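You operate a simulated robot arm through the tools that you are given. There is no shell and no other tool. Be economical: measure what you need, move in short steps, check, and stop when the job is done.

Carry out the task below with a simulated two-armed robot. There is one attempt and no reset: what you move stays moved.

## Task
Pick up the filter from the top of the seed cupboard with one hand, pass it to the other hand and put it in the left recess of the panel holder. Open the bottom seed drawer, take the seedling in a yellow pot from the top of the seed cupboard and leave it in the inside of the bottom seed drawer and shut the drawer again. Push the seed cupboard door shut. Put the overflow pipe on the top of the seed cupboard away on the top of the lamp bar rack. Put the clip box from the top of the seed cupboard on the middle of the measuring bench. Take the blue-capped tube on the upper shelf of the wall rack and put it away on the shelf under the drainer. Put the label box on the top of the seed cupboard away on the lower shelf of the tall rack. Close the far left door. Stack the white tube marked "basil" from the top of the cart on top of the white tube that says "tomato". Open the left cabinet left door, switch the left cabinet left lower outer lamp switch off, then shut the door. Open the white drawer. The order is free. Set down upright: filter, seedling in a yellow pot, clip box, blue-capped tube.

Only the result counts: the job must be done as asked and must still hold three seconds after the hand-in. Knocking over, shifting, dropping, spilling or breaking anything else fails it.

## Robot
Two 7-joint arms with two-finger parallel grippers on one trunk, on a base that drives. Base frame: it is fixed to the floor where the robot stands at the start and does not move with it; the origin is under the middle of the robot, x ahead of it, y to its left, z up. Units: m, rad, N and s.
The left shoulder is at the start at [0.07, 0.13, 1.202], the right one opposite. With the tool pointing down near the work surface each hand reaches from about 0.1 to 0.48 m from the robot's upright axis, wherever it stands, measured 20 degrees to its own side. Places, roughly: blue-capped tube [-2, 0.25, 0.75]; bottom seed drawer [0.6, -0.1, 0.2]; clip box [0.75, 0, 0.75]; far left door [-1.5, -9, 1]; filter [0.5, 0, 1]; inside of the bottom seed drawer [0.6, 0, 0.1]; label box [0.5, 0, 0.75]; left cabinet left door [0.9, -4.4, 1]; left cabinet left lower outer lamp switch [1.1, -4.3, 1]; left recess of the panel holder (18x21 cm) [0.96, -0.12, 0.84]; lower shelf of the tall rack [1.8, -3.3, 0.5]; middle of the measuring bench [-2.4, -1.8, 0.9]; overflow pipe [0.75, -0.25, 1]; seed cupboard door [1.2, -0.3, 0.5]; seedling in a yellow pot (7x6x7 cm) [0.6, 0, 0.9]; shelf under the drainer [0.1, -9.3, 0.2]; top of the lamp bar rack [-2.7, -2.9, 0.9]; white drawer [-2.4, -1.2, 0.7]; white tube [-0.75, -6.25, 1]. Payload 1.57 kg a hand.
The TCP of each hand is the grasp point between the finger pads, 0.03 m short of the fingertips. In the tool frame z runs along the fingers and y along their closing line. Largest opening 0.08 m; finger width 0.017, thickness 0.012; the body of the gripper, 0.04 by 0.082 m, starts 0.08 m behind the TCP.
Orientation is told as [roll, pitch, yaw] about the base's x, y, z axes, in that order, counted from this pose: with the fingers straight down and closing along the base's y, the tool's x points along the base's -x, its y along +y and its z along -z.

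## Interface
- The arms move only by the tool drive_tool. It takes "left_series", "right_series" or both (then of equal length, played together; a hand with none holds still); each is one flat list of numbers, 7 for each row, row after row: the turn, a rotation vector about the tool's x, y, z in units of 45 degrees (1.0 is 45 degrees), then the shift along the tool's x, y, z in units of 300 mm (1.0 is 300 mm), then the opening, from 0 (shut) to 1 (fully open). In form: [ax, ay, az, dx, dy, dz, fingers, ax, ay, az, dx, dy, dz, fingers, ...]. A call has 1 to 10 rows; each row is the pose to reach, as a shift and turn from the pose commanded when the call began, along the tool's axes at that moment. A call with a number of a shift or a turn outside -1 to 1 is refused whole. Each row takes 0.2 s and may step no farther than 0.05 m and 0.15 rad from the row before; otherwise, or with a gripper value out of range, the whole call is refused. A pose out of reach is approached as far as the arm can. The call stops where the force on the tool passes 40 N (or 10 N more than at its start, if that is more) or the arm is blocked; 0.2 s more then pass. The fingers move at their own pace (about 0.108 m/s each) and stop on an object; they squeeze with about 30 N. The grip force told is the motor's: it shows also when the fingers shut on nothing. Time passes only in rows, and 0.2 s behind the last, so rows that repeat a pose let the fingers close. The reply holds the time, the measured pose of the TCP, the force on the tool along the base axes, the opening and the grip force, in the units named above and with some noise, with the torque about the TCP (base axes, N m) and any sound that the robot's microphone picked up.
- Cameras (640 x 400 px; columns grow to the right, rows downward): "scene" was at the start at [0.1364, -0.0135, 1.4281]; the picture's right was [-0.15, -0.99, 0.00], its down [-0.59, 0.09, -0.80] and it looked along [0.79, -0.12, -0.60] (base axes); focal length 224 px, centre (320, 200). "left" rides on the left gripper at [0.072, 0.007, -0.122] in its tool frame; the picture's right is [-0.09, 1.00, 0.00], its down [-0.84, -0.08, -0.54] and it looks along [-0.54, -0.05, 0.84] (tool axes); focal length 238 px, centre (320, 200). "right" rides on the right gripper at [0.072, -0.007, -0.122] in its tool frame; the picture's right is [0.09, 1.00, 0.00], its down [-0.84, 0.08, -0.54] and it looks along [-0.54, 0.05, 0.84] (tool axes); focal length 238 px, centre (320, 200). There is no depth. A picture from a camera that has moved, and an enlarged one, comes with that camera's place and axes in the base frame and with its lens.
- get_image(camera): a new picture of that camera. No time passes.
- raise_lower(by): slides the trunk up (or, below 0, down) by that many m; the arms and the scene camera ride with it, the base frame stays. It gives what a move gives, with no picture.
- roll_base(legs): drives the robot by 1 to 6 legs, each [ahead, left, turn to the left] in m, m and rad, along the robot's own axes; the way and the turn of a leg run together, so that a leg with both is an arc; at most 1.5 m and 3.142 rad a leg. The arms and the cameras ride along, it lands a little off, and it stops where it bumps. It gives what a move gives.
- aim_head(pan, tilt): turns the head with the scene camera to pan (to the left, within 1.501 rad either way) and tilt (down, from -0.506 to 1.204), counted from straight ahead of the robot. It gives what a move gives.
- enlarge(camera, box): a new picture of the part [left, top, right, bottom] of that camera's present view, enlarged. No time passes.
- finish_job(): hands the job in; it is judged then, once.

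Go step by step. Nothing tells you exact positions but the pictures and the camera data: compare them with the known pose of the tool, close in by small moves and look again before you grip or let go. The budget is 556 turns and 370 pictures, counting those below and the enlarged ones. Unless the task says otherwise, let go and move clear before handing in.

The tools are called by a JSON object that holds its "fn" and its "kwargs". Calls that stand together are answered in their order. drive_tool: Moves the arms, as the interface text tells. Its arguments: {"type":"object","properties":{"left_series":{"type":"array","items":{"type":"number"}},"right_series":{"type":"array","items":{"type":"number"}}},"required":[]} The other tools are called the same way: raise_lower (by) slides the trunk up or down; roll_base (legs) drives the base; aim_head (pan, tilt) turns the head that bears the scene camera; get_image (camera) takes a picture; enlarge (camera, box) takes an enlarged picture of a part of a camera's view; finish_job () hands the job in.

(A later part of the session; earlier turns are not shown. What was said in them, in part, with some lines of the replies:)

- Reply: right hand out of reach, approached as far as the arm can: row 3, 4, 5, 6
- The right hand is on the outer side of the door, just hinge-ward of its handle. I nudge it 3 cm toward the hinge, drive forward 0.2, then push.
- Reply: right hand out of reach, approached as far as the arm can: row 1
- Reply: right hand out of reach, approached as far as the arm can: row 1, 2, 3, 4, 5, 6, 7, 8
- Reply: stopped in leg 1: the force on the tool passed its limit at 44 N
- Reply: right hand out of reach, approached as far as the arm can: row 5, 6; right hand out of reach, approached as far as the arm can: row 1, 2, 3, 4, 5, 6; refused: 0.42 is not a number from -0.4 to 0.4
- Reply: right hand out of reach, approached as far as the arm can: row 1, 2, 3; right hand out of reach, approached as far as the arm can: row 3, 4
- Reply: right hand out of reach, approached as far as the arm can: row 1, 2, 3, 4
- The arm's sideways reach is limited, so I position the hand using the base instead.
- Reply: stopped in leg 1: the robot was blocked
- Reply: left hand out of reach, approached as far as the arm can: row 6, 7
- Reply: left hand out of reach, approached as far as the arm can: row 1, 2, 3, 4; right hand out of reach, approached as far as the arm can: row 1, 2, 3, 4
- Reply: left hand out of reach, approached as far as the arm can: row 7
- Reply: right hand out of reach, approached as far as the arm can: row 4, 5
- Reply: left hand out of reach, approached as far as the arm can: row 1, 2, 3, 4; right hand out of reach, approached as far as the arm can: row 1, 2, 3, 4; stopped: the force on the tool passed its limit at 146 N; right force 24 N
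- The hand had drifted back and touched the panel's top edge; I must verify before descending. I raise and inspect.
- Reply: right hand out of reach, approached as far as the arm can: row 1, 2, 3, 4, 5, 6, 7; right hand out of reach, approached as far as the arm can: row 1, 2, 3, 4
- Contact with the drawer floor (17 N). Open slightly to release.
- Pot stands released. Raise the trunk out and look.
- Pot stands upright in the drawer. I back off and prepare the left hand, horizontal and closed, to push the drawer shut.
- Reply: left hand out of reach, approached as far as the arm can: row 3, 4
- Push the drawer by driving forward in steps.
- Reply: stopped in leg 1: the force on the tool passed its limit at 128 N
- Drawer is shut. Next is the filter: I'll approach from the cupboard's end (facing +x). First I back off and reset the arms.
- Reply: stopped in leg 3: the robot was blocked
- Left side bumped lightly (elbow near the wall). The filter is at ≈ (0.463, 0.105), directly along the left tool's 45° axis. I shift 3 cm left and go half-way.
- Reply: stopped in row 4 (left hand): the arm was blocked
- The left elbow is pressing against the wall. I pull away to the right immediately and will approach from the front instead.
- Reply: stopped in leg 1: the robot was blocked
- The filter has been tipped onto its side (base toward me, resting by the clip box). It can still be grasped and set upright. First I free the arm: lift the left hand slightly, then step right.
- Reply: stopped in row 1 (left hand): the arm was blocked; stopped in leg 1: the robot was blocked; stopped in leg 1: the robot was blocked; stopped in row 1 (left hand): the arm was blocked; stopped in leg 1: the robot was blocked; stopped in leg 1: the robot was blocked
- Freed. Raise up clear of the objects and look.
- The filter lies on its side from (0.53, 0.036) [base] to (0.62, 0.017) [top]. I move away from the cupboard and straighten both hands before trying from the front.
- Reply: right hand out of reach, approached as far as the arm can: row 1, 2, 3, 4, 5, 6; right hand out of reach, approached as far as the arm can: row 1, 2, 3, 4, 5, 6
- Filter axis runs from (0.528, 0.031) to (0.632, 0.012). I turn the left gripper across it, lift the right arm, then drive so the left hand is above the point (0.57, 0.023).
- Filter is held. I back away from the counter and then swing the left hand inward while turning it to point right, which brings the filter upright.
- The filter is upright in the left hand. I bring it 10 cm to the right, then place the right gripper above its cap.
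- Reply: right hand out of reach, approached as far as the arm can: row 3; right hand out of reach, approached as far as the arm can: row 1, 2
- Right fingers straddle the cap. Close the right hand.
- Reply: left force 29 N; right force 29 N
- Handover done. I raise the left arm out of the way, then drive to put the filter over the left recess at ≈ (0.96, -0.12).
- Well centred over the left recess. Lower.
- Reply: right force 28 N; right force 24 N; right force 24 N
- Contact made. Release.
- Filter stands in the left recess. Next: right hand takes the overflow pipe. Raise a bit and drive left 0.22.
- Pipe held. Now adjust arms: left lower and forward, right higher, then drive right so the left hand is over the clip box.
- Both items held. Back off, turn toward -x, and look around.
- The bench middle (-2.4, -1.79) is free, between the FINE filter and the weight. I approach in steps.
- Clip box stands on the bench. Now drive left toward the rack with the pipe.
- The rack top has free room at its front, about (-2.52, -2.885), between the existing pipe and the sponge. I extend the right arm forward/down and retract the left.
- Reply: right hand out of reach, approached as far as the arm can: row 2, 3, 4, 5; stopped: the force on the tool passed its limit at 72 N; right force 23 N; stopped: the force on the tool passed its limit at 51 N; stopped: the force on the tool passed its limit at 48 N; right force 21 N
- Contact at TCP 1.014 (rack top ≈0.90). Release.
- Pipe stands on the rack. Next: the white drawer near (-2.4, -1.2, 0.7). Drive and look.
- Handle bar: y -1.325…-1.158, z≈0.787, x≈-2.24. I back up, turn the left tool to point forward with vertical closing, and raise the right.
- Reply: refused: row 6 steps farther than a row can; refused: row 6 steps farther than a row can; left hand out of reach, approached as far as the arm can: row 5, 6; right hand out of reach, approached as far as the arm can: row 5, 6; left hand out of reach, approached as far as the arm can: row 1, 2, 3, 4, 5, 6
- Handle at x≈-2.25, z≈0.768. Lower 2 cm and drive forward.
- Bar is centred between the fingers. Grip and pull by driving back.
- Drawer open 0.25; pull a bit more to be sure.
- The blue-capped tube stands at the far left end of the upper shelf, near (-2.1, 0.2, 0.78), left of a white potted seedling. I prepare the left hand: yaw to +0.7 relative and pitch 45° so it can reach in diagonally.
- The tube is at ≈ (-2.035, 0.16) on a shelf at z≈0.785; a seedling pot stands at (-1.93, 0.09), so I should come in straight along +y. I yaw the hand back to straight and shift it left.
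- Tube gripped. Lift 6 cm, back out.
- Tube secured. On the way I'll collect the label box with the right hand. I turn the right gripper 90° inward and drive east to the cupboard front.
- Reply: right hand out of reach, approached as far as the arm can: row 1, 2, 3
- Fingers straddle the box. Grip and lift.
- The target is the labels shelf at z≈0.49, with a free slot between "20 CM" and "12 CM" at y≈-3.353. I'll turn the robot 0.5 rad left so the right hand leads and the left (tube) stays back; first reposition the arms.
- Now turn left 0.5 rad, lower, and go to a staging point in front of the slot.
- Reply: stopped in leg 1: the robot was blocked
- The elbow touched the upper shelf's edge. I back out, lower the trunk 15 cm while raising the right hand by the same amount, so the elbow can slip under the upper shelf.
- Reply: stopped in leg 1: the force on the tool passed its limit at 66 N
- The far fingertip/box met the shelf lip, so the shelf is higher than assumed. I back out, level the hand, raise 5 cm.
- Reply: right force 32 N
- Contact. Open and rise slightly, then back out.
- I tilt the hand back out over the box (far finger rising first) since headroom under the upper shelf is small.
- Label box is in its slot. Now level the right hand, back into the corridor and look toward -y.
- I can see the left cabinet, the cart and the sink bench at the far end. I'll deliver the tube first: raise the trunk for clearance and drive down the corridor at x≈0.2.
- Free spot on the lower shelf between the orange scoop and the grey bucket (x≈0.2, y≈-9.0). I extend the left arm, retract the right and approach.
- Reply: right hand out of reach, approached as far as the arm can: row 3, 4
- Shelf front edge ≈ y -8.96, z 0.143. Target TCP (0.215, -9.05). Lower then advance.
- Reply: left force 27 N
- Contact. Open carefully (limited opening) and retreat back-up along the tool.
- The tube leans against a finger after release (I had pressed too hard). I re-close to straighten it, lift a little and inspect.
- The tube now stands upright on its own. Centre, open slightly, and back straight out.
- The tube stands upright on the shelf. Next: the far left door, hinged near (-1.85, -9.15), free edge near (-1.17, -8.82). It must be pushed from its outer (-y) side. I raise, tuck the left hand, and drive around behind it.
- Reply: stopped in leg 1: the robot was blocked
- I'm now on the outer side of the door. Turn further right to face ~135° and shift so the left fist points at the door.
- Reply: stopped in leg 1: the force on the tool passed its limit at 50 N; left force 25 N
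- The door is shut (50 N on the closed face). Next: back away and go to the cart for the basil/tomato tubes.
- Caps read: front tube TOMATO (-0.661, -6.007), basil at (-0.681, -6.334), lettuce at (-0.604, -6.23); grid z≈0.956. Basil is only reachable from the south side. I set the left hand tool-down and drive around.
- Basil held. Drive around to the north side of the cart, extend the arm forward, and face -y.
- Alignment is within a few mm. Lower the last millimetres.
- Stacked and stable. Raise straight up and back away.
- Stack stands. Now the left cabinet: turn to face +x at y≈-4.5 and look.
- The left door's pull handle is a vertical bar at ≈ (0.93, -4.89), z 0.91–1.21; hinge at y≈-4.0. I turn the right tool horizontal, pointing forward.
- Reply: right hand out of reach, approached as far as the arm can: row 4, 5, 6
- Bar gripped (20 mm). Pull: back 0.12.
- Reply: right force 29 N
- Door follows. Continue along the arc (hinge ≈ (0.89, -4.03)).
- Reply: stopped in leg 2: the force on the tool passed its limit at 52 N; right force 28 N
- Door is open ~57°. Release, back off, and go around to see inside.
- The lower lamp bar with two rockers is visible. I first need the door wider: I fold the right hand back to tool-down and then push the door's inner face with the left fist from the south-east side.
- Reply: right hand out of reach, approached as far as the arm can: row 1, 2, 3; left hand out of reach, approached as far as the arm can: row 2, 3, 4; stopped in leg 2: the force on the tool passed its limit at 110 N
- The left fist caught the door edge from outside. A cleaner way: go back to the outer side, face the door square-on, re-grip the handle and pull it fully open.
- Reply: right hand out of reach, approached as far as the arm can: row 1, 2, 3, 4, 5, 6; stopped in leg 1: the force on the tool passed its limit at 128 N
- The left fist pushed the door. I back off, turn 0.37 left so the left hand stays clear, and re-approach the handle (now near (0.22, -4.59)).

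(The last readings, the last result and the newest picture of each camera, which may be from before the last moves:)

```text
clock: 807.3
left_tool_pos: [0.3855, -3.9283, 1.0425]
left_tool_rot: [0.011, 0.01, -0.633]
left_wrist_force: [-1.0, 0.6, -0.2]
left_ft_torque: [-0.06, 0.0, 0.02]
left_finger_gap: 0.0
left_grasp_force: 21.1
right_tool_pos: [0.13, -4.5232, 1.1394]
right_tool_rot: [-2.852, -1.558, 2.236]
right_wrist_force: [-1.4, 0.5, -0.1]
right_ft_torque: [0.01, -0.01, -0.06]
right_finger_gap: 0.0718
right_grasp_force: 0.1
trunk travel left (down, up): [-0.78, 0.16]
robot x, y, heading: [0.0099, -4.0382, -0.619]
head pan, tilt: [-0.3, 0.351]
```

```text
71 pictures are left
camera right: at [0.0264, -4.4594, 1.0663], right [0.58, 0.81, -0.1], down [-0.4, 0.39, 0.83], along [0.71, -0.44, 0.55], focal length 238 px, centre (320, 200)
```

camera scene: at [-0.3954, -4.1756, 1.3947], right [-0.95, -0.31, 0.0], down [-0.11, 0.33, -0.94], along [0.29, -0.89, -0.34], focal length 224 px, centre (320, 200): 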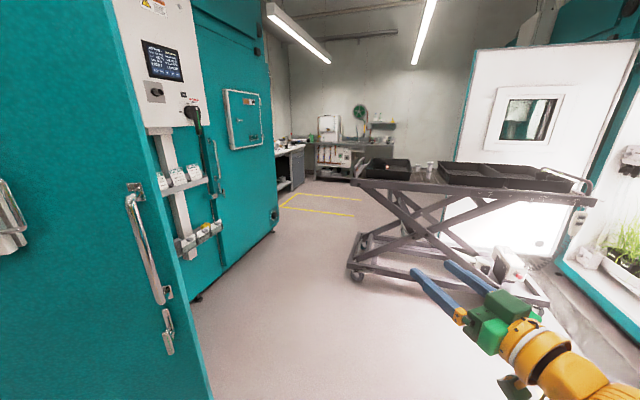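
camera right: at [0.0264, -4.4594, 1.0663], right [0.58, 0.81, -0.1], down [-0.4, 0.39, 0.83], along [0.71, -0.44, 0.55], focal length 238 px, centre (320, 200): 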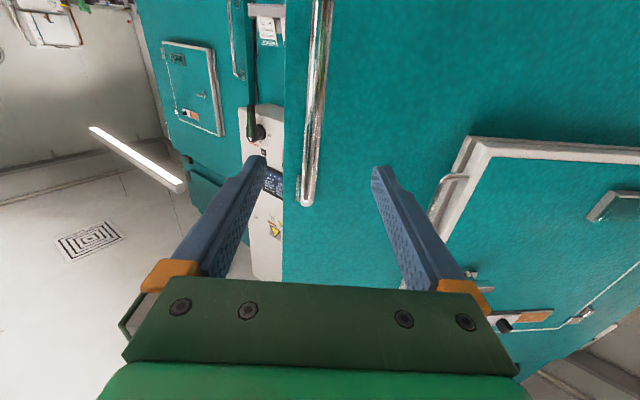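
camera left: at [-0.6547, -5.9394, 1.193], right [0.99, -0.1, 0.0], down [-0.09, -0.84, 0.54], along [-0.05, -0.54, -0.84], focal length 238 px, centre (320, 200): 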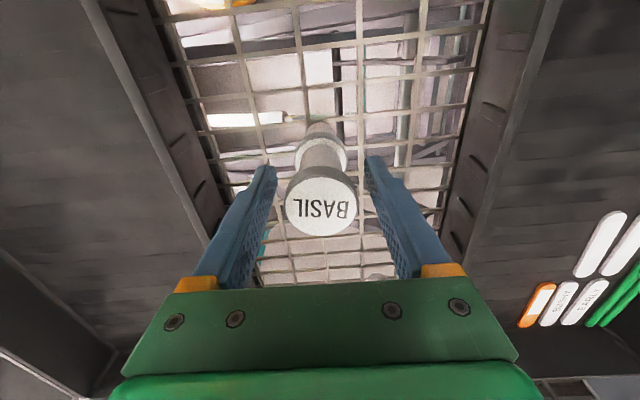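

{"fn": "roll_base", "kwargs": {"legs": [[0.12, -0.01, 0]]}}

{"fn": "get_image", "kwargs": {"camera": "right"}}

{"fn": "drive_tool", "kwargs": {"right_series": [0, 0, 0, 0, 0, 0, 0, 0, 0, 0, 0, 0, 0, 0, 0, 0, 0, 0, 0, 0, 0]}}

```text
clock: 808.5
left_tool_pos: [0.48, -4.0075, 1.0415]
left_tool_rot: [0.012, 0.011, -0.637]
left_wrist_force: [-0.5, 0.4, -0.5]
left_ft_torque: [-0.01, 0.01, -0.01]
left_finger_gap: 0.0
left_grasp_force: 21.5
right_tool_pos: [0.2235, -4.6055, 1.1376]
right_tool_rot: [-2.816, -1.56, 2.195]
right_wrist_force: [0.3, -0.8, -0.1]
right_ft_torque: [-0.01, 0.03, 0.0]
right_finger_gap: 0.0718
right_grasp_force: 0.1
trunk travel left (down, up): [-0.78, 0.16]
robot x, y, heading: [0.1018, -4.1201, -0.622]
head pan, tilt: [-0.3, 0.351]
```

```text
70 pictures are left
camera right: at [0.1204, -4.5402, 1.0655], right [0.58, 0.81, -0.1], down [-0.4, 0.39, 0.83], along [0.71, -0.44, 0.55], focal length 238 px, centre (320, 200)
```

right: 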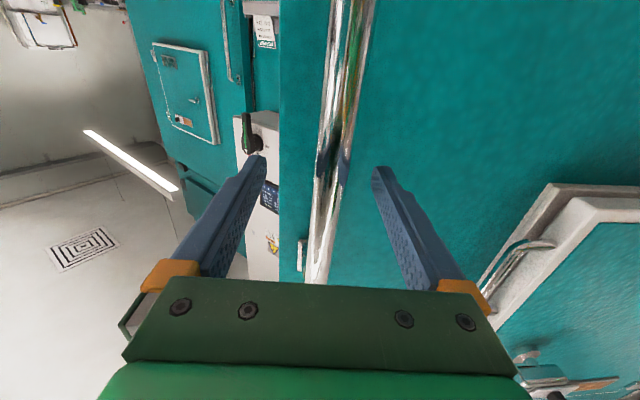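

```text
clock: 809.4
left_tool_pos: [0.4863, -4.0089, 1.0384]
left_tool_rot: [0.006, 0.018, -0.632]
left_wrist_force: [-0.1, -1.2, -0.8]
left_ft_torque: [0.01, -0.03, 0.03]
left_finger_gap: 0.0002
left_grasp_force: 21.8
right_tool_pos: [0.2308, -4.6028, 1.1364]
right_tool_rot: [-2.115, -1.565, 1.499]
right_wrist_force: [8.2, 9.8, -12.6]
right_ft_torque: [0.19, -0.49, 0.1]
right_finger_gap: 0.0199
right_grasp_force: 33.7
trunk travel left (down, up): [-0.78, 0.16]
robot x, y, heading: [0.1037, -4.1222, -0.616]
head pan, tilt: [-0.3, 0.351]
```

Gripped. A better fit of the handle path gives hinge (0.927, -3.87), radius 1.007; door now at 43°. Pull along that arc to ~85°.

{"fn": "roll_base", "kwargs": {"legs": [[-0.138, 0.03, 0], [-0.138, 0.055, 0]]}}

{"fn": "roll_base", "kwargs": {"legs": [[-0.113, 0.06, 0], [-0.11, 0.08, 0], [-0.12, 0.118, 0]]}}

{"fn": "get_image", "kwargs": {"camera": "scene"}}

```text
clock: 811.6
left_tool_pos: [0.3146, -3.782, 1.0381]
left_tool_rot: [0.01, 0.02, -0.633]
left_wrist_force: [0.0, 0.3, -0.4]
left_ft_torque: [0.0, 0.0, 0.01]
left_finger_gap: 0.0002
left_grasp_force: 21.9
right_tool_pos: [0.0616, -4.3791, 1.1386]
right_tool_rot: [-2.458, -1.56, 1.844]
right_wrist_force: [8.3, 2.5, -5.4]
right_ft_torque: [-0.17, -0.84, -0.25]
right_finger_gap: 0.0199
right_grasp_force: 33.6
trunk travel left (down, up): [-0.78, 0.16]
robot x, y, heading: [-0.0683, -3.8959, -0.622]
head pan, tilt: [-0.3, 0.351]
```

```text
clock: 814.9
left_tool_pos: [0.1929, -3.3719, 1.0365]
left_tool_rot: [0.007, 0.025, -0.631]
left_wrist_force: [0.2, 0.2, 0.9]
left_ft_torque: [0.04, -0.01, 0.02]
left_finger_gap: 0.0
left_grasp_force: 21.7
right_tool_pos: [-0.061, -3.9698, 1.138]
right_tool_rot: [-2.034, -1.561, 1.416]
right_wrist_force: [23.7, -0.3, -3.4]
right_ft_torque: [-0.02, -0.85, -0.07]
right_finger_gap: 0.0198
right_grasp_force: 33.9
trunk travel left (down, up): [-0.78, 0.16]
robot x, y, heading: [-0.1966, -3.4846, -0.617]
head pan, tilt: [-0.3, 0.351]
```

```text
69 pictures are left
camera scene: at [-0.0825, -3.5902, 1.3936], right [-0.8, -0.61, 0.01], down [-0.22, 0.28, -0.94], along [0.56, -0.75, -0.35], focal length 224 px, centre (320, 200)
```

scene: 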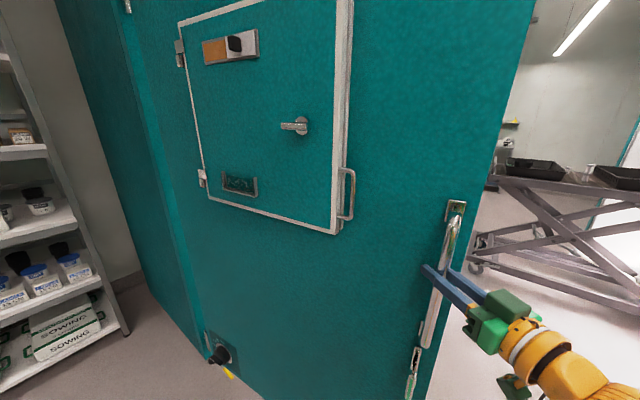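

Door ~84° open. Release, retreat around to the opening; convert the right hand to tool-down and the left to a horizontal fist.

{"fn": "drive_tool", "kwargs": {"right_series": [0, 0, 0, 0, 0, 0, 0.5, 0, 0, 0, 0, 0, 0, 0.9, 0, 0, 0, 0, 0, 0, 0.9]}}

{"fn": "roll_base", "kwargs": {"legs": [[-0.25, 0, 0]]}}

{"fn": "drive_tool", "kwargs": {"right_series": [0, 0.167, 0, 0, 0, -0.06, 0.5, 0, 0.333, 0, 0, 0, -0.12, 0, 0, 0.5, 0, 0, 0, -0.18, 0, 0, 0.667, 0, 0, 0, -0.24, 0, 0, 0.833, 0, 0, 0, -0.3, 0, 0, 1, 0, 0, 0, -0.36, 0], "left_series": [0, -0.167, 0, -0.1, 0, 0, 0, 0, -0.333, 0, -0.2, 0, 0, 0, 0, -0.5, 0, -0.3, 0, 0, 0, 0, -0.667, 0, -0.4, 0, 0, 0, 0, -0.833, 0, -0.45, 0, 0, 0, 0, -1, 0, -0.5, 0, 0, 0]}}

{"fn": "drive_tool", "kwargs": {"right_series": [0, 0.167, 0, 0.04, 0, -0.04, 0, 0, 0.333, 0, 0.08, 0, -0.08, 0, 0, 0.5, 0, 0.12, 0, -0.12, 0, 0, 0.667, 0, 0.16, 0, -0.16, 0, 0, 0.833, 0, 0.2, 0, -0.2, 0, 0, 0.98, 0, 0.25, 0, -0.25, 0], "left_series": [0, -0.167, 0, -0.02, 0, 0.02, 0, 0, -0.333, 0, -0.04, 0, 0.04, 0, 0, -0.5, 0, -0.06, 0, 0.06, 0, 0, -0.667, 0, -0.08, 0, 0.08, 0, 0, -0.833, 0, -0.1, 0, 0.1, 0, 0, -1, 0, -0.12, 0, 0.12, 0]}}

{"fn": "roll_base", "kwargs": {"legs": [[-0.25, 0, 0], [0, 0, 0.31], [0, -0.95, 0], [0.35, 0, 0]]}}

{"fn": "aim_head", "kwargs": {"pan": 0.3, "tilt": 0.3}}

{"fn": "get_image", "kwargs": {"camera": "scene"}}

```text
clock: 815.7
left_tool_pos: [0.1814, -3.3712, 1.0407]
left_tool_rot: [0.012, 0.013, -0.632]
left_wrist_force: [0.1, 0.2, 0.5]
left_ft_torque: [-0.03, 0.01, 0.02]
left_finger_gap: 0.0
left_grasp_force: 21.3
right_tool_pos: [-0.0735, -3.9684, 1.14]
right_tool_rot: [-2.859, -1.554, 2.243]
right_wrist_force: [-0.8, -0.5, -0.7]
right_ft_torque: [-0.04, 0.01, 0.02]
right_finger_gap: 0.0719
right_grasp_force: 0.0
trunk travel left (down, up): [-0.78, 0.16]
robot x, y, heading: [-0.1983, -3.4853, -0.619]
head pan, tilt: [-0.3, 0.351]
```

```text
clock: 817.5
left_tool_pos: [-0.021, -3.2256, 1.0407]
left_tool_rot: [0.011, 0.015, -0.635]
left_wrist_force: [0.4, -0.4, -0.1]
left_ft_torque: [0.01, 0.02, 0.0]
left_finger_gap: 0.0
left_grasp_force: 21.3
right_tool_pos: [-0.2772, -3.8214, 1.1391]
right_tool_rot: [-2.776, -1.554, 2.155]
right_wrist_force: [0.1, 0.3, 0.3]
right_ft_torque: [-0.02, 0.01, 0.04]
right_finger_gap: 0.072
right_grasp_force: 0.1
trunk travel left (down, up): [-0.78, 0.16]
robot x, y, heading: [-0.3971, -3.3348, -0.623]
head pan, tilt: [-0.3, 0.351]
```

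```text
clock: 818.9
left_tool_pos: [0.0989, -3.3139, 1.0397]
left_tool_rot: [0.016, -0.773, -0.646]
left_wrist_force: [1.0, 0.2, -0.7]
left_ft_torque: [-0.01, -0.03, 0.02]
left_finger_gap: 0.0001
left_grasp_force: 21.3
right_tool_pos: [-0.3674, -3.7569, 1.1391]
right_tool_rot: [-0.008, -0.798, -0.612]
right_wrist_force: [1.1, 0.8, 0.0]
right_ft_torque: [0.02, -0.03, 0.02]
right_finger_gap: 0.0001
right_grasp_force: 21.9
right hand out of reach, approached as far as the arm can: row 1, 2
trunk travel left (down, up): [-0.78, 0.16]
robot x, y, heading: [-0.3989, -3.3411, -0.622]
head pan, tilt: [-0.3, 0.351]
```

```text
clock: 820.3
left_tool_pos: [0.1403, -3.3455, 1.0375]
left_tool_rot: [0.749, -1.553, -1.382]
left_wrist_force: [-0.8, 0.0, -0.2]
left_ft_torque: [-0.01, -0.01, -0.02]
left_finger_gap: 0.0002
left_grasp_force: 21.0
right_tool_pos: [-0.4038, -3.6948, 1.0367]
right_tool_rot: [0.023, -0.065, -0.609]
right_wrist_force: [-0.1, -0.5, -0.2]
right_ft_torque: [-0.01, 0.01, 0.03]
right_finger_gap: 0.0
right_grasp_force: 21.8
right hand out of reach, approached as far as the arm can: row 2, 3, 4, 5, 6
trunk travel left (down, up): [-0.78, 0.16]
robot x, y, heading: [-0.3989, -3.3386, -0.624]
head pan, tilt: [-0.3, 0.351]
```

```text
clock: 829.1
left_tool_pos: [-0.1078, -4.0165, 1.0377]
left_tool_rot: [0.443, -1.553, -0.779]
left_wrist_force: [-0.2, -0.9, 0.0]
left_ft_torque: [0.0, 0.0, 0.0]
left_finger_gap: 0.0001
left_grasp_force: 21.4
right_tool_pos: [-0.519, -4.5148, 1.0389]
right_tool_rot: [0.023, -0.072, -0.301]
right_wrist_force: [0.8, -0.8, 0.1]
right_ft_torque: [0.0, 0.01, -0.01]
right_finger_gap: 0.0
right_grasp_force: 21.5
trunk travel left (down, up): [-0.78, 0.16]
robot x, y, heading: [-0.6206, -4.1746, -0.315]
head pan, tilt: [-0.3, 0.351]
stopped in leg 4: the force on the tool passed its limit at 144 N (the readings are from after the stop); the commanded pose is now the measured one
```

```text
clock: 830.1
left_tool_pos: [-0.1089, -4.0187, 1.0381]
left_tool_rot: [0.4, -1.551, -0.737]
left_wrist_force: [0.0, 0.1, 0.4]
left_ft_torque: [-0.03, -0.01, 0.01]
left_finger_gap: 0.0
left_grasp_force: 21.6
right_tool_pos: [-0.5186, -4.5138, 1.0378]
right_tool_rot: [0.023, -0.071, -0.3]
right_wrist_force: [0.6, -0.6, -1.3]
right_ft_torque: [0.01, 0.02, 0.02]
right_finger_gap: 0.0
right_grasp_force: 21.7
trunk travel left (down, up): [-0.78, 0.16]
robot x, y, heading: [-0.6206, -4.174, -0.312]
head pan, tilt: [0.3, 0.3]
```

```text
68 pictures are left
camera scene: at [-0.4804, -4.19, 1.3995], right [-0.01, -1.0, 0.0], down [-0.3, 0.0, -0.96], along [0.96, -0.01, -0.3], focal length 224 px, centre (320, 200)
```

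scene: 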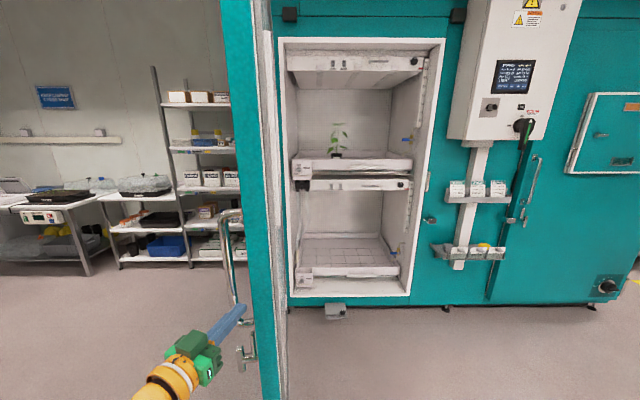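

{"fn": "roll_base", "kwargs": {"legs": [[-0.1, 0, 0], [0, -0.45, 0.012], [1.0, 0.42, 0]]}}

{"fn": "get_image", "kwargs": {"camera": "left"}}

{"fn": "get_image", "kwargs": {"camera": "scene"}}

```text
clock: 838.8
left_tool_pos: [0.7469, -4.2987, 1.0376]
left_tool_rot: [0.423, -1.552, -0.743]
left_wrist_force: [-0.4, -0.1, 0.0]
left_ft_torque: [-0.02, 0.0, 0.0]
left_finger_gap: 0.0
left_grasp_force: 21.0
right_tool_pos: [0.3435, -4.801, 1.0392]
right_tool_rot: [0.024, -0.07, -0.282]
right_wrist_force: [-0.2, 0.0, -0.1]
right_ft_torque: [-0.02, 0.0, 0.0]
right_finger_gap: 0.0
right_grasp_force: 21.0
trunk travel left (down, up): [-0.78, 0.16]
robot x, y, heading: [0.2352, -4.465, -0.299]
head pan, tilt: [0.3, 0.3]
```

```text
67 pictures are left
camera left: at [0.6313, -4.2525, 0.9687], right [0.31, 0.94, 0.1], down [-0.53, 0.09, 0.85], along [0.79, -0.32, 0.52], focal length 238 px, centre (320, 200)
```

left: 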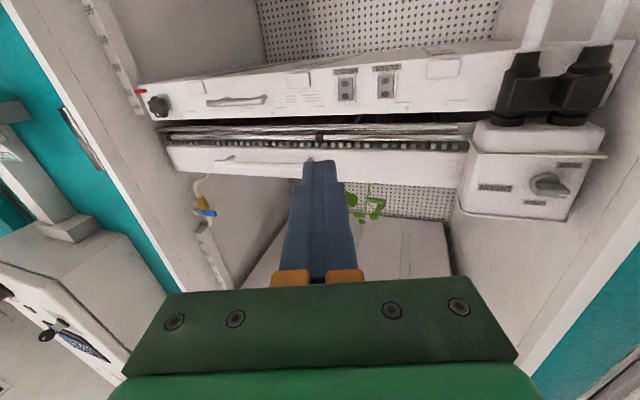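

```text
66 pictures are left
camera scene: at [0.3768, -4.4759, 1.3995], right [0.0, -1.0, 0.0], down [-0.3, 0.0, -0.96], along [0.96, 0.0, -0.3], focal length 224 px, centre (320, 200)
```

scene: 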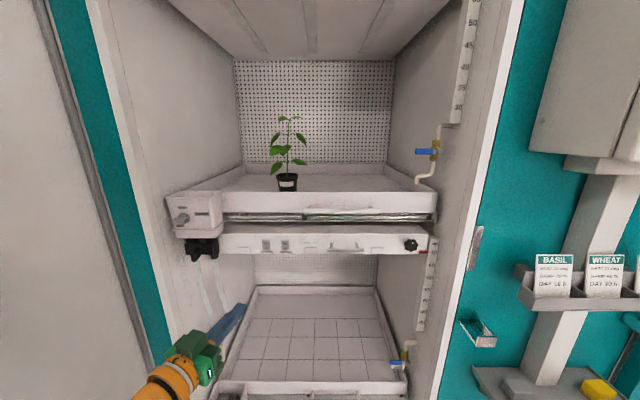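

{"fn": "enlarge", "kwargs": {"camera": "left", "box": [310, 50, 430, 120]}}

{"fn": "enlarge", "kwargs": {"camera": "scene", "box": [215, 215, 315, 275]}}

```text
5.33 times, centred on (370, 85) of left
camera zoom: at [0.6313, -4.2525, 0.9687], right [0.31, 0.94, 0.1], down [-0.53, 0.09, 0.85], along [0.79, -0.32, 0.52], focal length 1271 px, centre (53, 813)
```

zoom: 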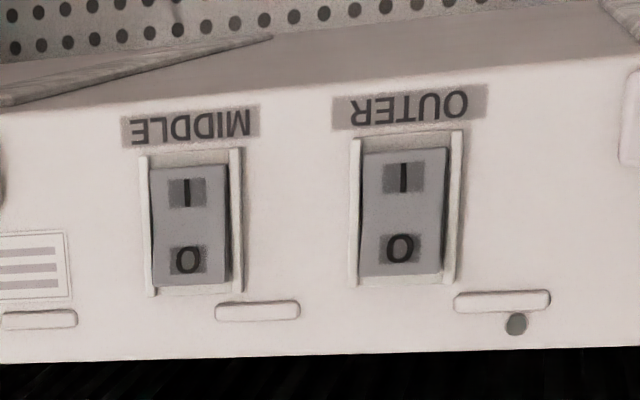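

```text
6.40 times, centred on (265, 245) of scene
camera zoom: at [0.3768, -4.4759, 1.3995], right [0.0, -1.0, 0.0], down [-0.3, 0.0, -0.96], along [0.96, 0.0, -0.3], focal length 1436 px, centre (672, -88)
```

zoom: 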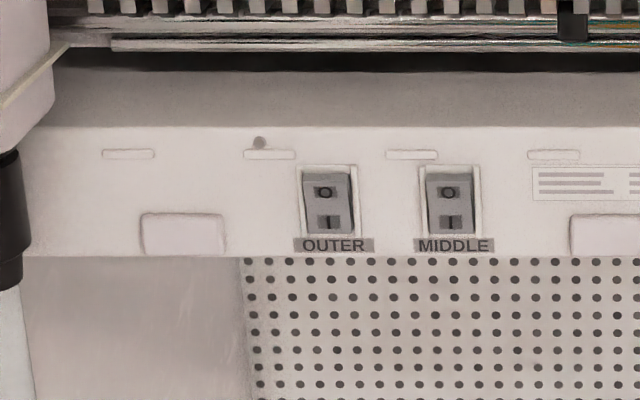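

The OUTER rocker has O on top, I below; its O half is at ≈ (1.061, -4.292, 1.032). I advance the left fist toward it.

{"fn": "roll_base", "kwargs": {"legs": [[0.218, 0.083, 0]]}}

{"fn": "enlarge", "kwargs": {"camera": "scene", "box": [200, 200, 360, 320]}}

{"fn": "get_image", "kwargs": {"camera": "left"}}

```text
clock: 840.6
left_tool_pos: [0.9811, -4.2823, 1.0375]
left_tool_rot: [0.467, -1.553, -0.785]
left_wrist_force: [-0.1, 0.3, 0.1]
left_ft_torque: [0.01, 0.02, -0.01]
left_finger_gap: 0.0002
left_grasp_force: 20.8
right_tool_pos: [0.5786, -4.7853, 1.039]
right_tool_rot: [0.024, -0.071, -0.284]
right_wrist_force: [0.5, -0.5, 0.6]
right_ft_torque: [0.02, -0.01, -0.03]
right_finger_gap: 0.0001
right_grasp_force: 21.5
trunk travel left (down, up): [-0.78, 0.16]
robot x, y, heading: [0.4709, -4.4458, -0.292]
head pan, tilt: [0.3, 0.3]
```

```text
3.33 times, centred on (280, 260) of scene
camera zoom: at [0.6103, -4.4606, 1.3997], right [0.0, -1.0, 0.0], down [-0.29, 0.0, -0.96], along [0.96, 0.0, -0.29], focal length 748 px, centre (453, 0)
```

zoom: 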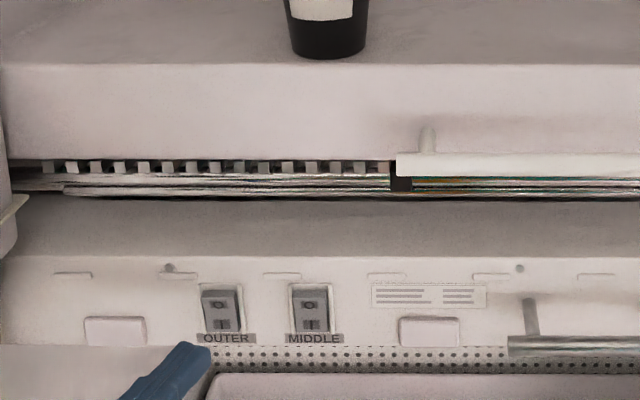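

```text
62 pictures are left
camera left: at [0.8651, -4.2368, 0.9692], right [0.31, 0.94, 0.1], down [-0.53, 0.09, 0.84], along [0.79, -0.32, 0.53], focal length 238 px, centre (320, 200)
```

left: 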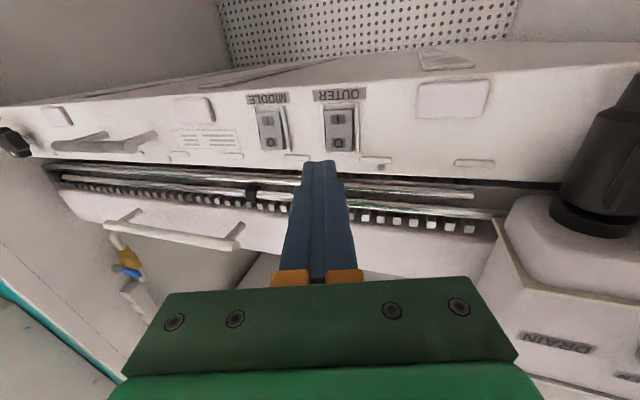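

{"fn": "roll_base", "kwargs": {"legs": [[0.035, 0.011, 0]]}}

{"fn": "enlarge", "kwargs": {"camera": "left", "box": [240, 60, 440, 200]}}

```text
clock: 841.5
left_tool_pos: [1.0203, -4.2829, 1.0369]
left_tool_rot: [0.427, -1.551, -0.742]
left_wrist_force: [0.2, -0.3, -0.7]
left_ft_torque: [-0.01, -0.02, 0.02]
left_finger_gap: 0.0
left_grasp_force: 22.2
right_tool_pos: [0.6165, -4.7854, 1.0376]
right_tool_rot: [0.023, -0.069, -0.281]
right_wrist_force: [0.3, 0.0, -0.9]
right_ft_torque: [0.01, 0.0, 0.0]
right_finger_gap: 0.0001
right_grasp_force: 21.3
trunk travel left (down, up): [-0.78, 0.16]
robot x, y, heading: [0.5093, -4.4454, -0.302]
head pan, tilt: [0.3, 0.3]
```

```text
2.86 times, centred on (340, 130) of left
camera zoom: at [0.9038, -4.2371, 0.9687], right [0.31, 0.94, 0.1], down [-0.53, 0.09, 0.85], along [0.79, -0.32, 0.52], focal length 681 px, centre (263, 400)
```

zoom: 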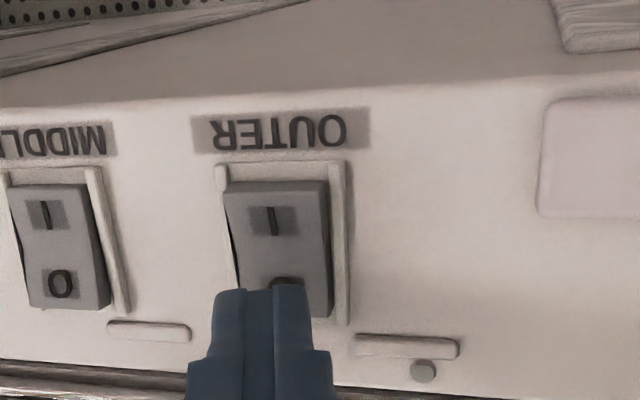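

{"fn": "roll_base", "kwargs": {"legs": [[0.018, 0.01, 0]]}}

{"fn": "enlarge", "kwargs": {"camera": "left", "box": [240, 60, 440, 200]}}

```text
clock: 842.4
left_tool_pos: [1.0254, -4.2811, 1.0396]
left_tool_rot: [0.242, -1.554, -0.565]
left_wrist_force: [-20.7, -1.1, 3.7]
left_ft_torque: [-0.01, 0.06, -0.01]
left_finger_gap: 0.0002
left_grasp_force: 21.4
right_tool_pos: [0.6254, -4.7807, 1.0392]
right_tool_rot: [0.027, -0.081, -0.282]
right_wrist_force: [0.2, 0.1, 0.1]
right_ft_torque: [0.01, 0.0, 0.01]
right_finger_gap: 0.0
right_grasp_force: 21.5
trunk travel left (down, up): [-0.78, 0.16]
robot x, y, heading: [0.5257, -4.4409, -0.29]
head pan, tilt: [0.3, 0.3]
stopped in leg 1: the force on the tool passed its limit at 47 N (the readings are from after the stop); the commanded pose is now the measured one
```

```text
2.86 times, centred on (340, 130) of left
camera zoom: at [0.91, -4.2352, 0.9707], right [0.32, 0.94, 0.1], down [-0.53, 0.09, 0.85], along [0.79, -0.32, 0.53], focal length 681 px, centre (263, 400)
```

zoom: 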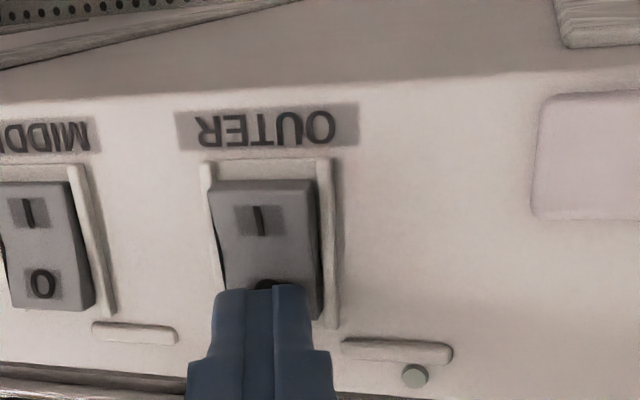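

{"fn": "roll_base", "kwargs": {"legs": [[-0.09, -0.02, 0]]}}

{"fn": "enlarge", "kwargs": {"camera": "left", "box": [230, 70, 410, 170]}}

{"fn": "enlarge", "kwargs": {"camera": "scene", "box": [200, 230, 300, 310]}}

```text
clock: 843.5
left_tool_pos: [0.9453, -4.273, 1.0329]
left_tool_rot: [0.006, -1.542, -0.326]
left_wrist_force: [-0.5, -1.0, 0.3]
left_ft_torque: [0.03, 0.04, 0.0]
left_finger_gap: 0.0
left_grasp_force: 22.0
right_tool_pos: [0.5446, -4.7749, 1.0372]
right_tool_rot: [0.022, -0.069, -0.281]
right_wrist_force: [-0.4, -0.5, 0.0]
right_ft_torque: [-0.02, 0.02, 0.0]
right_finger_gap: 0.0
right_grasp_force: 21.2
trunk travel left (down, up): [-0.78, 0.16]
robot x, y, heading: [0.4327, -4.4342, -0.29]
head pan, tilt: [0.3, 0.3]
```

```text
3.56 times, centred on (320, 120) of left
camera zoom: at [0.8291, -4.2274, 0.9652], right [0.32, 0.94, 0.09], down [-0.51, 0.09, 0.85], along [0.8, -0.32, 0.51], focal length 848 px, centre (320, 484)
```

zoom: 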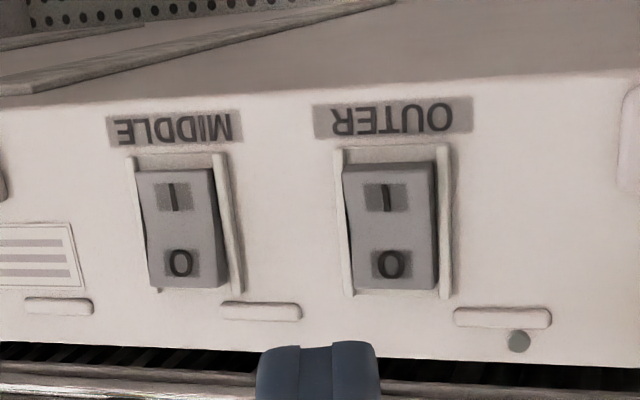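

```text
5.00 times, centred on (250, 270) of scene
camera zoom: at [0.5781, -4.4497, 1.3991], right [0.01, -1.0, 0.0], down [-0.3, 0.0, -0.95], along [0.95, 0.01, -0.3], focal length 1122 px, centre (670, -150)
```

zoom: 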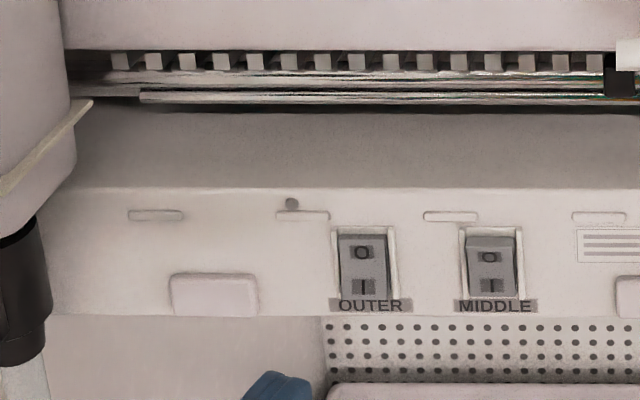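

The OUTER rocker has flipped to O. Now leave the opening, go around to the door's outer (north) side and push it shut with the left fist.

{"fn": "roll_base", "kwargs": {"legs": [[-0.4, -0.35, 0], [-0.95, 0, 0], [-0.28, 0.938, 0], [0, 0, -0.495], [0.6, 0.3, 0]]}}

{"fn": "aim_head", "kwargs": {"pan": 0.3, "tilt": 0.35}}

{"fn": "get_image", "kwargs": {"camera": "scene"}}

```text
clock: 860.5
left_tool_pos: [0.1796, -3.6742, 1.0338]
left_tool_rot: [0.053, -1.544, -0.843]
left_wrist_force: [0.0, 0.1, -0.5]
left_ft_torque: [0.0, 0.05, 0.0]
left_finger_gap: 0.0
left_grasp_force: 21.3
right_tool_pos: [-0.4031, -3.9415, 1.0387]
right_tool_rot: [0.024, -0.072, -0.75]
right_wrist_force: [-0.4, 0.3, 0.0]
right_ft_torque: [0.02, 0.0, 0.0]
right_finger_gap: 0.0002
right_grasp_force: 21.1
trunk travel left (down, up): [-0.78, 0.16]
robot x, y, heading: [-0.3498, -3.5908, -0.76]
head pan, tilt: [0.3, 0.3]
```

```text
clock: 861.2
left_tool_pos: [0.1805, -3.6747, 1.0336]
left_tool_rot: [0.041, -1.543, -0.834]
left_wrist_force: [-0.6, 0.9, -0.2]
left_ft_torque: [-0.02, 0.0, -0.02]
left_finger_gap: 0.0001
left_grasp_force: 21.5
right_tool_pos: [-0.4023, -3.9403, 1.038]
right_tool_rot: [0.023, -0.073, -0.749]
right_wrist_force: [0.0, 0.4, -0.1]
right_ft_torque: [0.02, -0.03, 0.0]
right_finger_gap: 0.0
right_grasp_force: 21.3
trunk travel left (down, up): [-0.78, 0.16]
robot x, y, heading: [-0.3495, -3.5883, -0.762]
head pan, tilt: [0.3, 0.351]
```

```text
57 pictures are left
camera scene: at [-0.2275, -3.6652, 1.3948], right [-0.45, -0.9, 0.0], down [-0.31, 0.15, -0.94], along [0.84, -0.42, -0.34], focal length 224 px, centre (320, 200)
```

scene: 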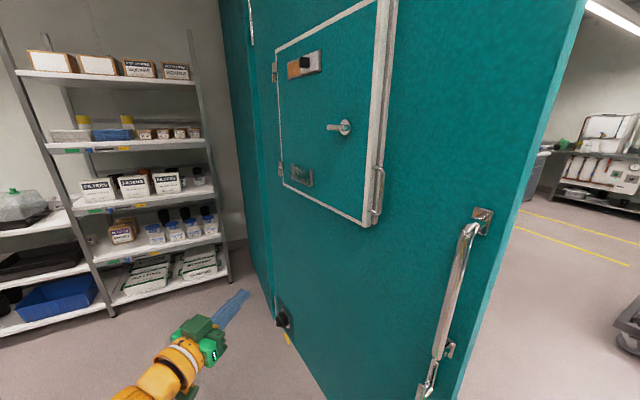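

{"fn": "roll_base", "kwargs": {"legs": [[-0.35, 0, 0], [0, 0, -0.7], [0, 0.56, 0], [0.15, 0, 0]]}}

{"fn": "aim_head", "kwargs": {"pan": 0, "tilt": 0.6}}

{"fn": "get_image", "kwargs": {"camera": "scene"}}

```text
clock: 869.1
left_tool_pos: [0.3312, -3.8342, 1.0341]
left_tool_rot: [0.043, -1.544, -1.531]
left_wrist_force: [-0.7, -0.1, -0.6]
left_ft_torque: [-0.01, 0.02, 0.01]
left_finger_gap: 0.0
left_grasp_force: 21.4
right_tool_pos: [-0.286, -3.6663, 1.0384]
right_tool_rot: [0.024, -0.076, -1.446]
right_wrist_force: [-0.2, 1.0, 0.9]
right_ft_torque: [0.0, 0.0, 0.0]
right_finger_gap: 0.0
right_grasp_force: 21.4
trunk travel left (down, up): [-0.78, 0.16]
robot x, y, heading: [-0.017, -3.4341, -1.458]
head pan, tilt: [0.3, 0.351]
```

```text
clock: 869.9
left_tool_pos: [0.3323, -3.8362, 1.0332]
left_tool_rot: [0.038, -1.542, -1.526]
left_wrist_force: [-0.5, 0.4, 0.0]
left_ft_torque: [0.0, 0.0, -0.02]
left_finger_gap: 0.0001
left_grasp_force: 21.3
right_tool_pos: [-0.2856, -3.6674, 1.0378]
right_tool_rot: [0.024, -0.069, -1.446]
right_wrist_force: [-0.3, 1.1, 0.3]
right_ft_torque: [0.01, -0.01, -0.02]
right_finger_gap: 0.0001
right_grasp_force: 21.6
trunk travel left (down, up): [-0.78, 0.16]
robot x, y, heading: [-0.0147, -3.4341, -1.46]
head pan, tilt: [0.0, 0.6]
```

```text
56 pictures are left
camera scene: at [-0.0019, -3.5708, 1.372], right [-0.99, -0.11, 0.0], down [-0.06, 0.56, -0.83], along [0.09, -0.82, -0.56], focal length 224 px, centre (320, 200)
```

scene: 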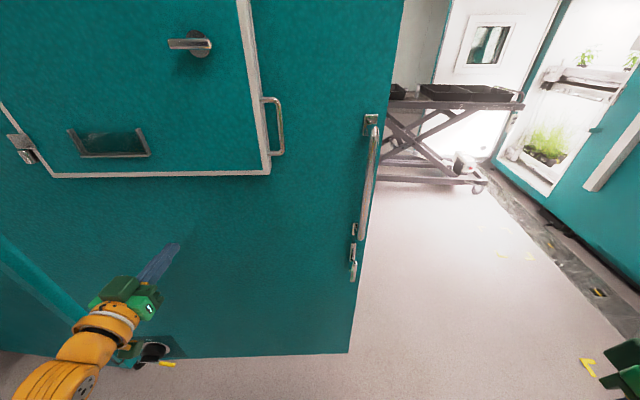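

Push along an arc that keeps the fist normal to the door.

{"fn": "roll_base", "kwargs": {"legs": [[0.276, -0.136, 0.238]]}}

{"fn": "roll_base", "kwargs": {"legs": [[0.236, -0.123, 0.262]]}}

{"fn": "get_image", "kwargs": {"camera": "scene"}}

```text
clock: 872.0
left_tool_pos: [0.35, -4.0372, 1.0342]
left_tool_rot: [0.03, -1.544, -1.277]
left_wrist_force: [1.0, 0.1, -0.1]
left_ft_torque: [0.0, 0.0, 0.0]
left_finger_gap: 0.0
left_grasp_force: 21.0
right_tool_pos: [-0.2909, -4.0172, 1.039]
right_tool_rot: [0.022, -0.071, -1.208]
right_wrist_force: [0.6, -0.3, -0.2]
right_ft_torque: [0.03, 0.0, 0.01]
right_finger_gap: 0.0001
right_grasp_force: 21.2
trunk travel left (down, up): [-0.78, 0.16]
robot x, y, heading: [-0.081, -3.7299, -1.223]
head pan, tilt: [0.0, 0.6]
```

```text
clock: 873.9
left_tool_pos: [0.4148, -4.1801, 1.0329]
left_tool_rot: [0.023, -1.544, -1.011]
left_wrist_force: [-0.5, 0.3, -0.1]
left_ft_torque: [0.0, -0.02, 0.0]
left_finger_gap: 0.0
left_grasp_force: 21.3
right_tool_pos: [-0.2089, -4.3263, 1.0383]
right_tool_rot: [0.022, -0.072, -0.945]
right_wrist_force: [-0.1, 0.0, -0.2]
right_ft_torque: [-0.01, 0.02, 0.0]
right_finger_gap: 0.0001
right_grasp_force: 21.7
trunk travel left (down, up): [-0.78, 0.16]
robot x, y, heading: [-0.0868, -3.9926, -0.963]
head pan, tilt: [0.0, 0.6]
```

```text
55 pictures are left
camera scene: at [-0.0066, -4.105, 1.3721], right [-0.82, -0.57, 0.0], down [-0.32, 0.46, -0.83], along [0.47, -0.68, -0.56], focal length 224 px, centre (320, 200)
```

scene: 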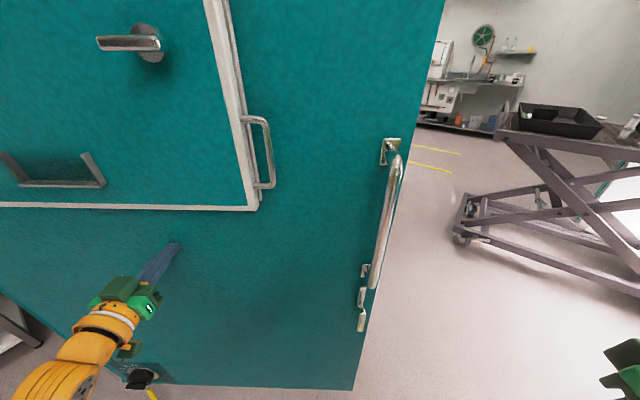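

Working well. Continue legs 3–5.

{"fn": "roll_base", "kwargs": {"legs": [[0.237, -0.122, 0.26]]}}

{"fn": "roll_base", "kwargs": {"legs": [[0.235, -0.123, 0.264]]}}

{"fn": "roll_base", "kwargs": {"legs": [[0.15, -0.08, 0.17]]}}

{"fn": "get_image", "kwargs": {"camera": "scene"}}

```text
clock: 875.8
left_tool_pos: [0.5185, -4.3016, 1.0346]
left_tool_rot: [0.03, -1.545, -0.751]
left_wrist_force: [0.2, 0.4, 0.2]
left_ft_torque: [-0.02, 0.0, -0.03]
left_finger_gap: 0.0
left_grasp_force: 21.4
right_tool_pos: [-0.0454, -4.6072, 1.0376]
right_tool_rot: [0.024, -0.072, -0.679]
right_wrist_force: [-0.8, 0.0, 0.5]
right_ft_torque: [-0.02, 0.05, -0.01]
right_finger_gap: 0.0
right_grasp_force: 21.4
trunk travel left (down, up): [-0.78, 0.16]
robot x, y, heading: [-0.0114, -4.2506, -0.694]
head pan, tilt: [0.0, 0.6]
```

```text
clock: 877.7
left_tool_pos: [0.646, -4.3883, 1.0353]
left_tool_rot: [0.033, -1.544, -0.486]
left_wrist_force: [-0.1, 0.6, 0.5]
left_ft_torque: [-0.02, 0.01, 0.0]
left_finger_gap: 0.0
left_grasp_force: 22.2
right_tool_pos: [0.1821, -4.8332, 1.0389]
right_tool_rot: [0.023, -0.072, -0.411]
right_wrist_force: [-0.2, -0.4, 0.5]
right_ft_torque: [-0.01, -0.01, 0.01]
right_finger_gap: 0.0
right_grasp_force: 21.5
trunk travel left (down, up): [-0.78, 0.16]
robot x, y, heading: [0.1202, -4.4839, -0.426]
head pan, tilt: [0.0, 0.6]
```

```text
clock: 879.1
left_tool_pos: [0.7358, -4.4223, 1.0343]
left_tool_rot: [0.022, -1.544, -0.299]
left_wrist_force: [-0.1, -0.4, 0.3]
left_ft_torque: [0.01, -0.03, 0.01]
left_finger_gap: 0.0001
left_grasp_force: 21.2
right_tool_pos: [0.3568, -4.9386, 1.0387]
right_tool_rot: [0.024, -0.075, -0.237]
right_wrist_force: [0.4, 0.1, -0.6]
right_ft_torque: [0.02, 0.0, -0.02]
right_finger_gap: 0.0
right_grasp_force: 21.1
trunk travel left (down, up): [-0.78, 0.16]
robot x, y, heading: [0.2337, -4.6076, -0.25]
head pan, tilt: [0.0, 0.6]
```

```text
54 pictures are left
camera scene: at [0.3666, -4.639, 1.3723], right [-0.25, -0.97, 0.0], down [-0.55, 0.14, -0.83], along [0.8, -0.21, -0.56], focal length 224 px, centre (320, 200)
```

scene: 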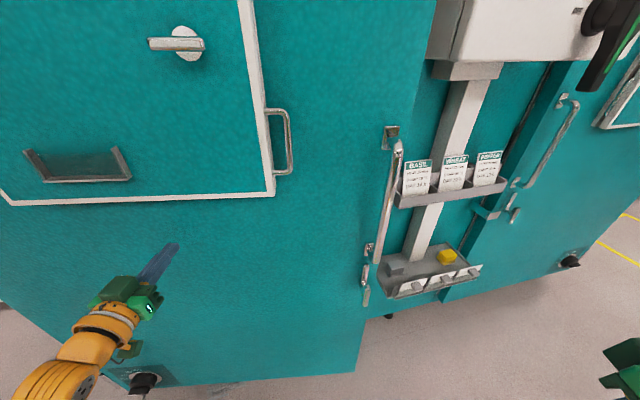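

{"fn": "roll_base", "kwargs": {"legs": [[0.08, 0, 0.06]]}}

{"fn": "roll_base", "kwargs": {"legs": [[0.04, 0.008, 0]]}}

{"fn": "roll_base", "kwargs": {"legs": [[0.03, 0.006, 0]]}}

{"fn": "get_image", "kwargs": {"camera": "scene"}}

```text
clock: 880.2
left_tool_pos: [0.7971, -4.4095, 1.0365]
left_tool_rot: [0.124, -1.547, -0.342]
left_wrist_force: [-0.6, -0.9, -0.1]
left_ft_torque: [0.01, 0.0, 0.05]
left_finger_gap: 0.0
left_grasp_force: 21.0
right_tool_pos: [0.4501, -4.949, 1.0382]
right_tool_rot: [0.024, -0.077, -0.175]
right_wrist_force: [-0.3, 0.2, 0.7]
right_ft_torque: [0.0, -0.05, 0.0]
right_finger_gap: 0.0001
right_grasp_force: 21.7
trunk travel left (down, up): [-0.78, 0.16]
robot x, y, heading: [0.3146, -4.6233, -0.193]
head pan, tilt: [0.0, 0.6]
```

```text
clock: 881.1
left_tool_pos: [0.8394, -4.4089, 1.0363]
left_tool_rot: [0.113, -1.547, -0.332]
left_wrist_force: [-0.8, -0.2, -0.3]
left_ft_torque: [0.01, -0.01, 0.04]
left_finger_gap: 0.0001
left_grasp_force: 22.0
right_tool_pos: [0.4909, -4.9501, 1.0388]
right_tool_rot: [0.025, -0.076, -0.177]
right_wrist_force: [-0.1, -0.4, -0.1]
right_ft_torque: [0.0, -0.02, -0.01]
right_finger_gap: 0.0001
right_grasp_force: 21.0
trunk travel left (down, up): [-0.78, 0.16]
robot x, y, heading: [0.352, -4.6242, -0.188]
head pan, tilt: [0.0, 0.6]
```

```text
clock: 882.0
left_tool_pos: [0.8577, -4.4089, 1.0353]
left_tool_rot: [0.055, -1.548, -0.277]
left_wrist_force: [-10.5, 0.4, 0.5]
left_ft_torque: [-0.02, -0.03, 0.05]
left_finger_gap: 0.0
left_grasp_force: 20.7
right_tool_pos: [0.514, -4.949, 1.0393]
right_tool_rot: [0.026, -0.077, -0.174]
right_wrist_force: [0.8, 0.3, 0.4]
right_ft_torque: [0.03, 0.02, 0.0]
right_finger_gap: 0.0
right_grasp_force: 21.2
trunk travel left (down, up): [-0.78, 0.16]
robot x, y, heading: [0.3711, -4.6176, -0.186]
head pan, tilt: [0.0, 0.6]
stopped in leg 1: the force on the tool passed its limit at 100 N (the readings are from after the stop); the commanded pose is now the measured one
```

```text
53 pictures are left
camera scene: at [0.5035, -4.649, 1.3727], right [-0.19, -0.98, 0.0], down [-0.55, 0.11, -0.83], along [0.81, -0.15, -0.56], focal length 224 px, centre (320, 200)
```

scene: 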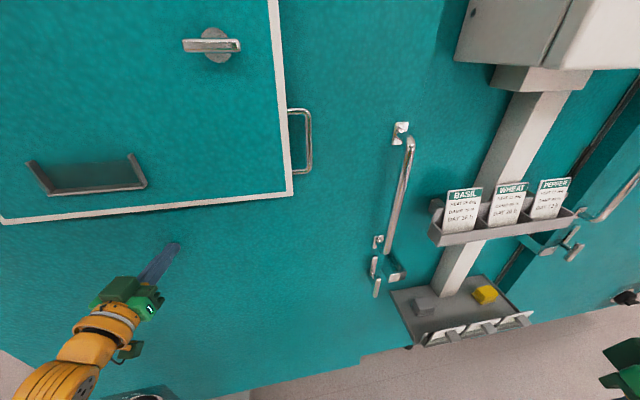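

The cabinet door is shut. I back away and check the display plus the far door and the stack.

{"fn": "roll_base", "kwargs": {"legs": [[-0.5, 0, 0]]}}

{"fn": "aim_head", "kwargs": {"pan": -0.3, "tilt": 0.1}}

{"fn": "enlarge", "kwargs": {"camera": "scene", "box": [150, 50, 450, 350]}}

{"fn": "aim_head", "kwargs": {"pan": -1.3, "tilt": 0.2}}

{"fn": "get_image", "kwargs": {"camera": "scene"}}

```text
clock: 884.8
left_tool_pos: [0.3844, -4.3154, 1.0338]
left_tool_rot: [0.008, -1.541, -0.22]
left_wrist_force: [0.1, -0.7, -0.6]
left_ft_torque: [0.01, 0.0, 0.01]
left_finger_gap: 0.0
left_grasp_force: 21.4
right_tool_pos: [0.0446, -4.8589, 1.0393]
right_tool_rot: [0.024, -0.071, -0.165]
right_wrist_force: [-0.5, -0.6, -0.7]
right_ft_torque: [0.01, 0.0, -0.01]
right_finger_gap: 0.0
right_grasp_force: 21.4
trunk travel left (down, up): [-0.78, 0.16]
robot x, y, heading: [-0.1017, -4.5317, -0.185]
head pan, tilt: [0.0, 0.6]
```

```text
clock: 885.8
left_tool_pos: [0.3831, -4.3158, 1.0324]
left_tool_rot: [0.009, -1.542, -0.219]
left_wrist_force: [0.3, -0.6, 0.4]
left_ft_torque: [0.02, -0.01, -0.02]
left_finger_gap: 0.0
left_grasp_force: 21.6
right_tool_pos: [0.0442, -4.8586, 1.0381]
right_tool_rot: [0.026, -0.07, -0.166]
right_wrist_force: [0.3, 0.0, -0.8]
right_ft_torque: [-0.01, -0.02, -0.01]
right_finger_gap: 0.0
right_grasp_force: 21.0
trunk travel left (down, up): [-0.78, 0.16]
robot x, y, heading: [-0.1049, -4.5335, -0.18]
head pan, tilt: [-0.3, 0.099]
```

```text
1.33 times, centred on (300, 200) of scene
camera zoom: at [0.0273, -4.5853, 1.4181], right [-0.46, -0.89, 0.0], down [-0.09, 0.05, -0.99], along [0.88, -0.46, -0.1], focal length 299 px, centre (347, 200)
```

zoom: 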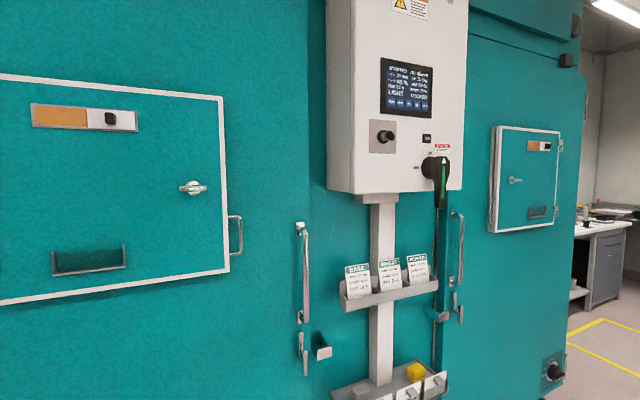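

```text
clock: 887.0
left_tool_pos: [0.3831, -4.3161, 1.0327]
left_tool_rot: [0.009, -1.541, -0.219]
left_wrist_force: [0.5, -1.2, -0.5]
left_ft_torque: [0.04, 0.02, 0.01]
left_finger_gap: 0.0
left_grasp_force: 21.3
right_tool_pos: [0.0438, -4.8585, 1.0383]
right_tool_rot: [0.024, -0.072, -0.167]
right_wrist_force: [0.3, -1.2, -0.2]
right_ft_torque: [0.03, 0.01, -0.01]
right_finger_gap: 0.0003
right_grasp_force: 20.9
trunk travel left (down, up): [-0.78, 0.16]
robot x, y, heading: [-0.1039, -4.5338, -0.181]
head pan, tilt: [-1.3, 0.201]
```

```text
51 pictures are left
camera scene: at [-0.0458, -4.6357, 1.4088], right [-1.0, -0.09, 0.0], down [-0.02, 0.2, -0.98], along [0.09, -0.98, -0.2], focal length 224 px, centre (320, 200)
```

scene: 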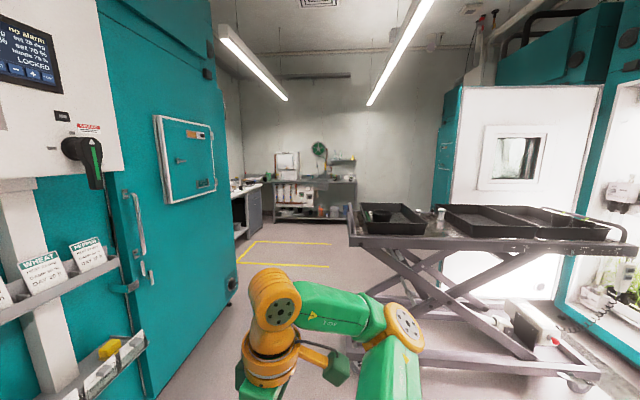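

Everything checks out: the display reads "no alarm", the far door is shut and the tube stack stands. Handing in.

{"fn": "finish_job", "kwargs": {}}

```text
The job is handed in.
```

I finished all eleven tasks and handed the job in, with both hands empty and clear.

- **Filter:** It tipped onto its side during my first attempt. I picked it up again, passed it from left hand to right, and stood it upright in the left recess.
- **Lamp switch:** The outer rocker looked flipped to O, and the cabinet display showed "no alarm" once the door was shut.
- **Seedling:** It was upright when I let go, but I did not reopen the bottom drawer to look at it after pushing it shut.
- **Blue-capped tube:** It leaned after I first released it. I got it standing upright before leaving.
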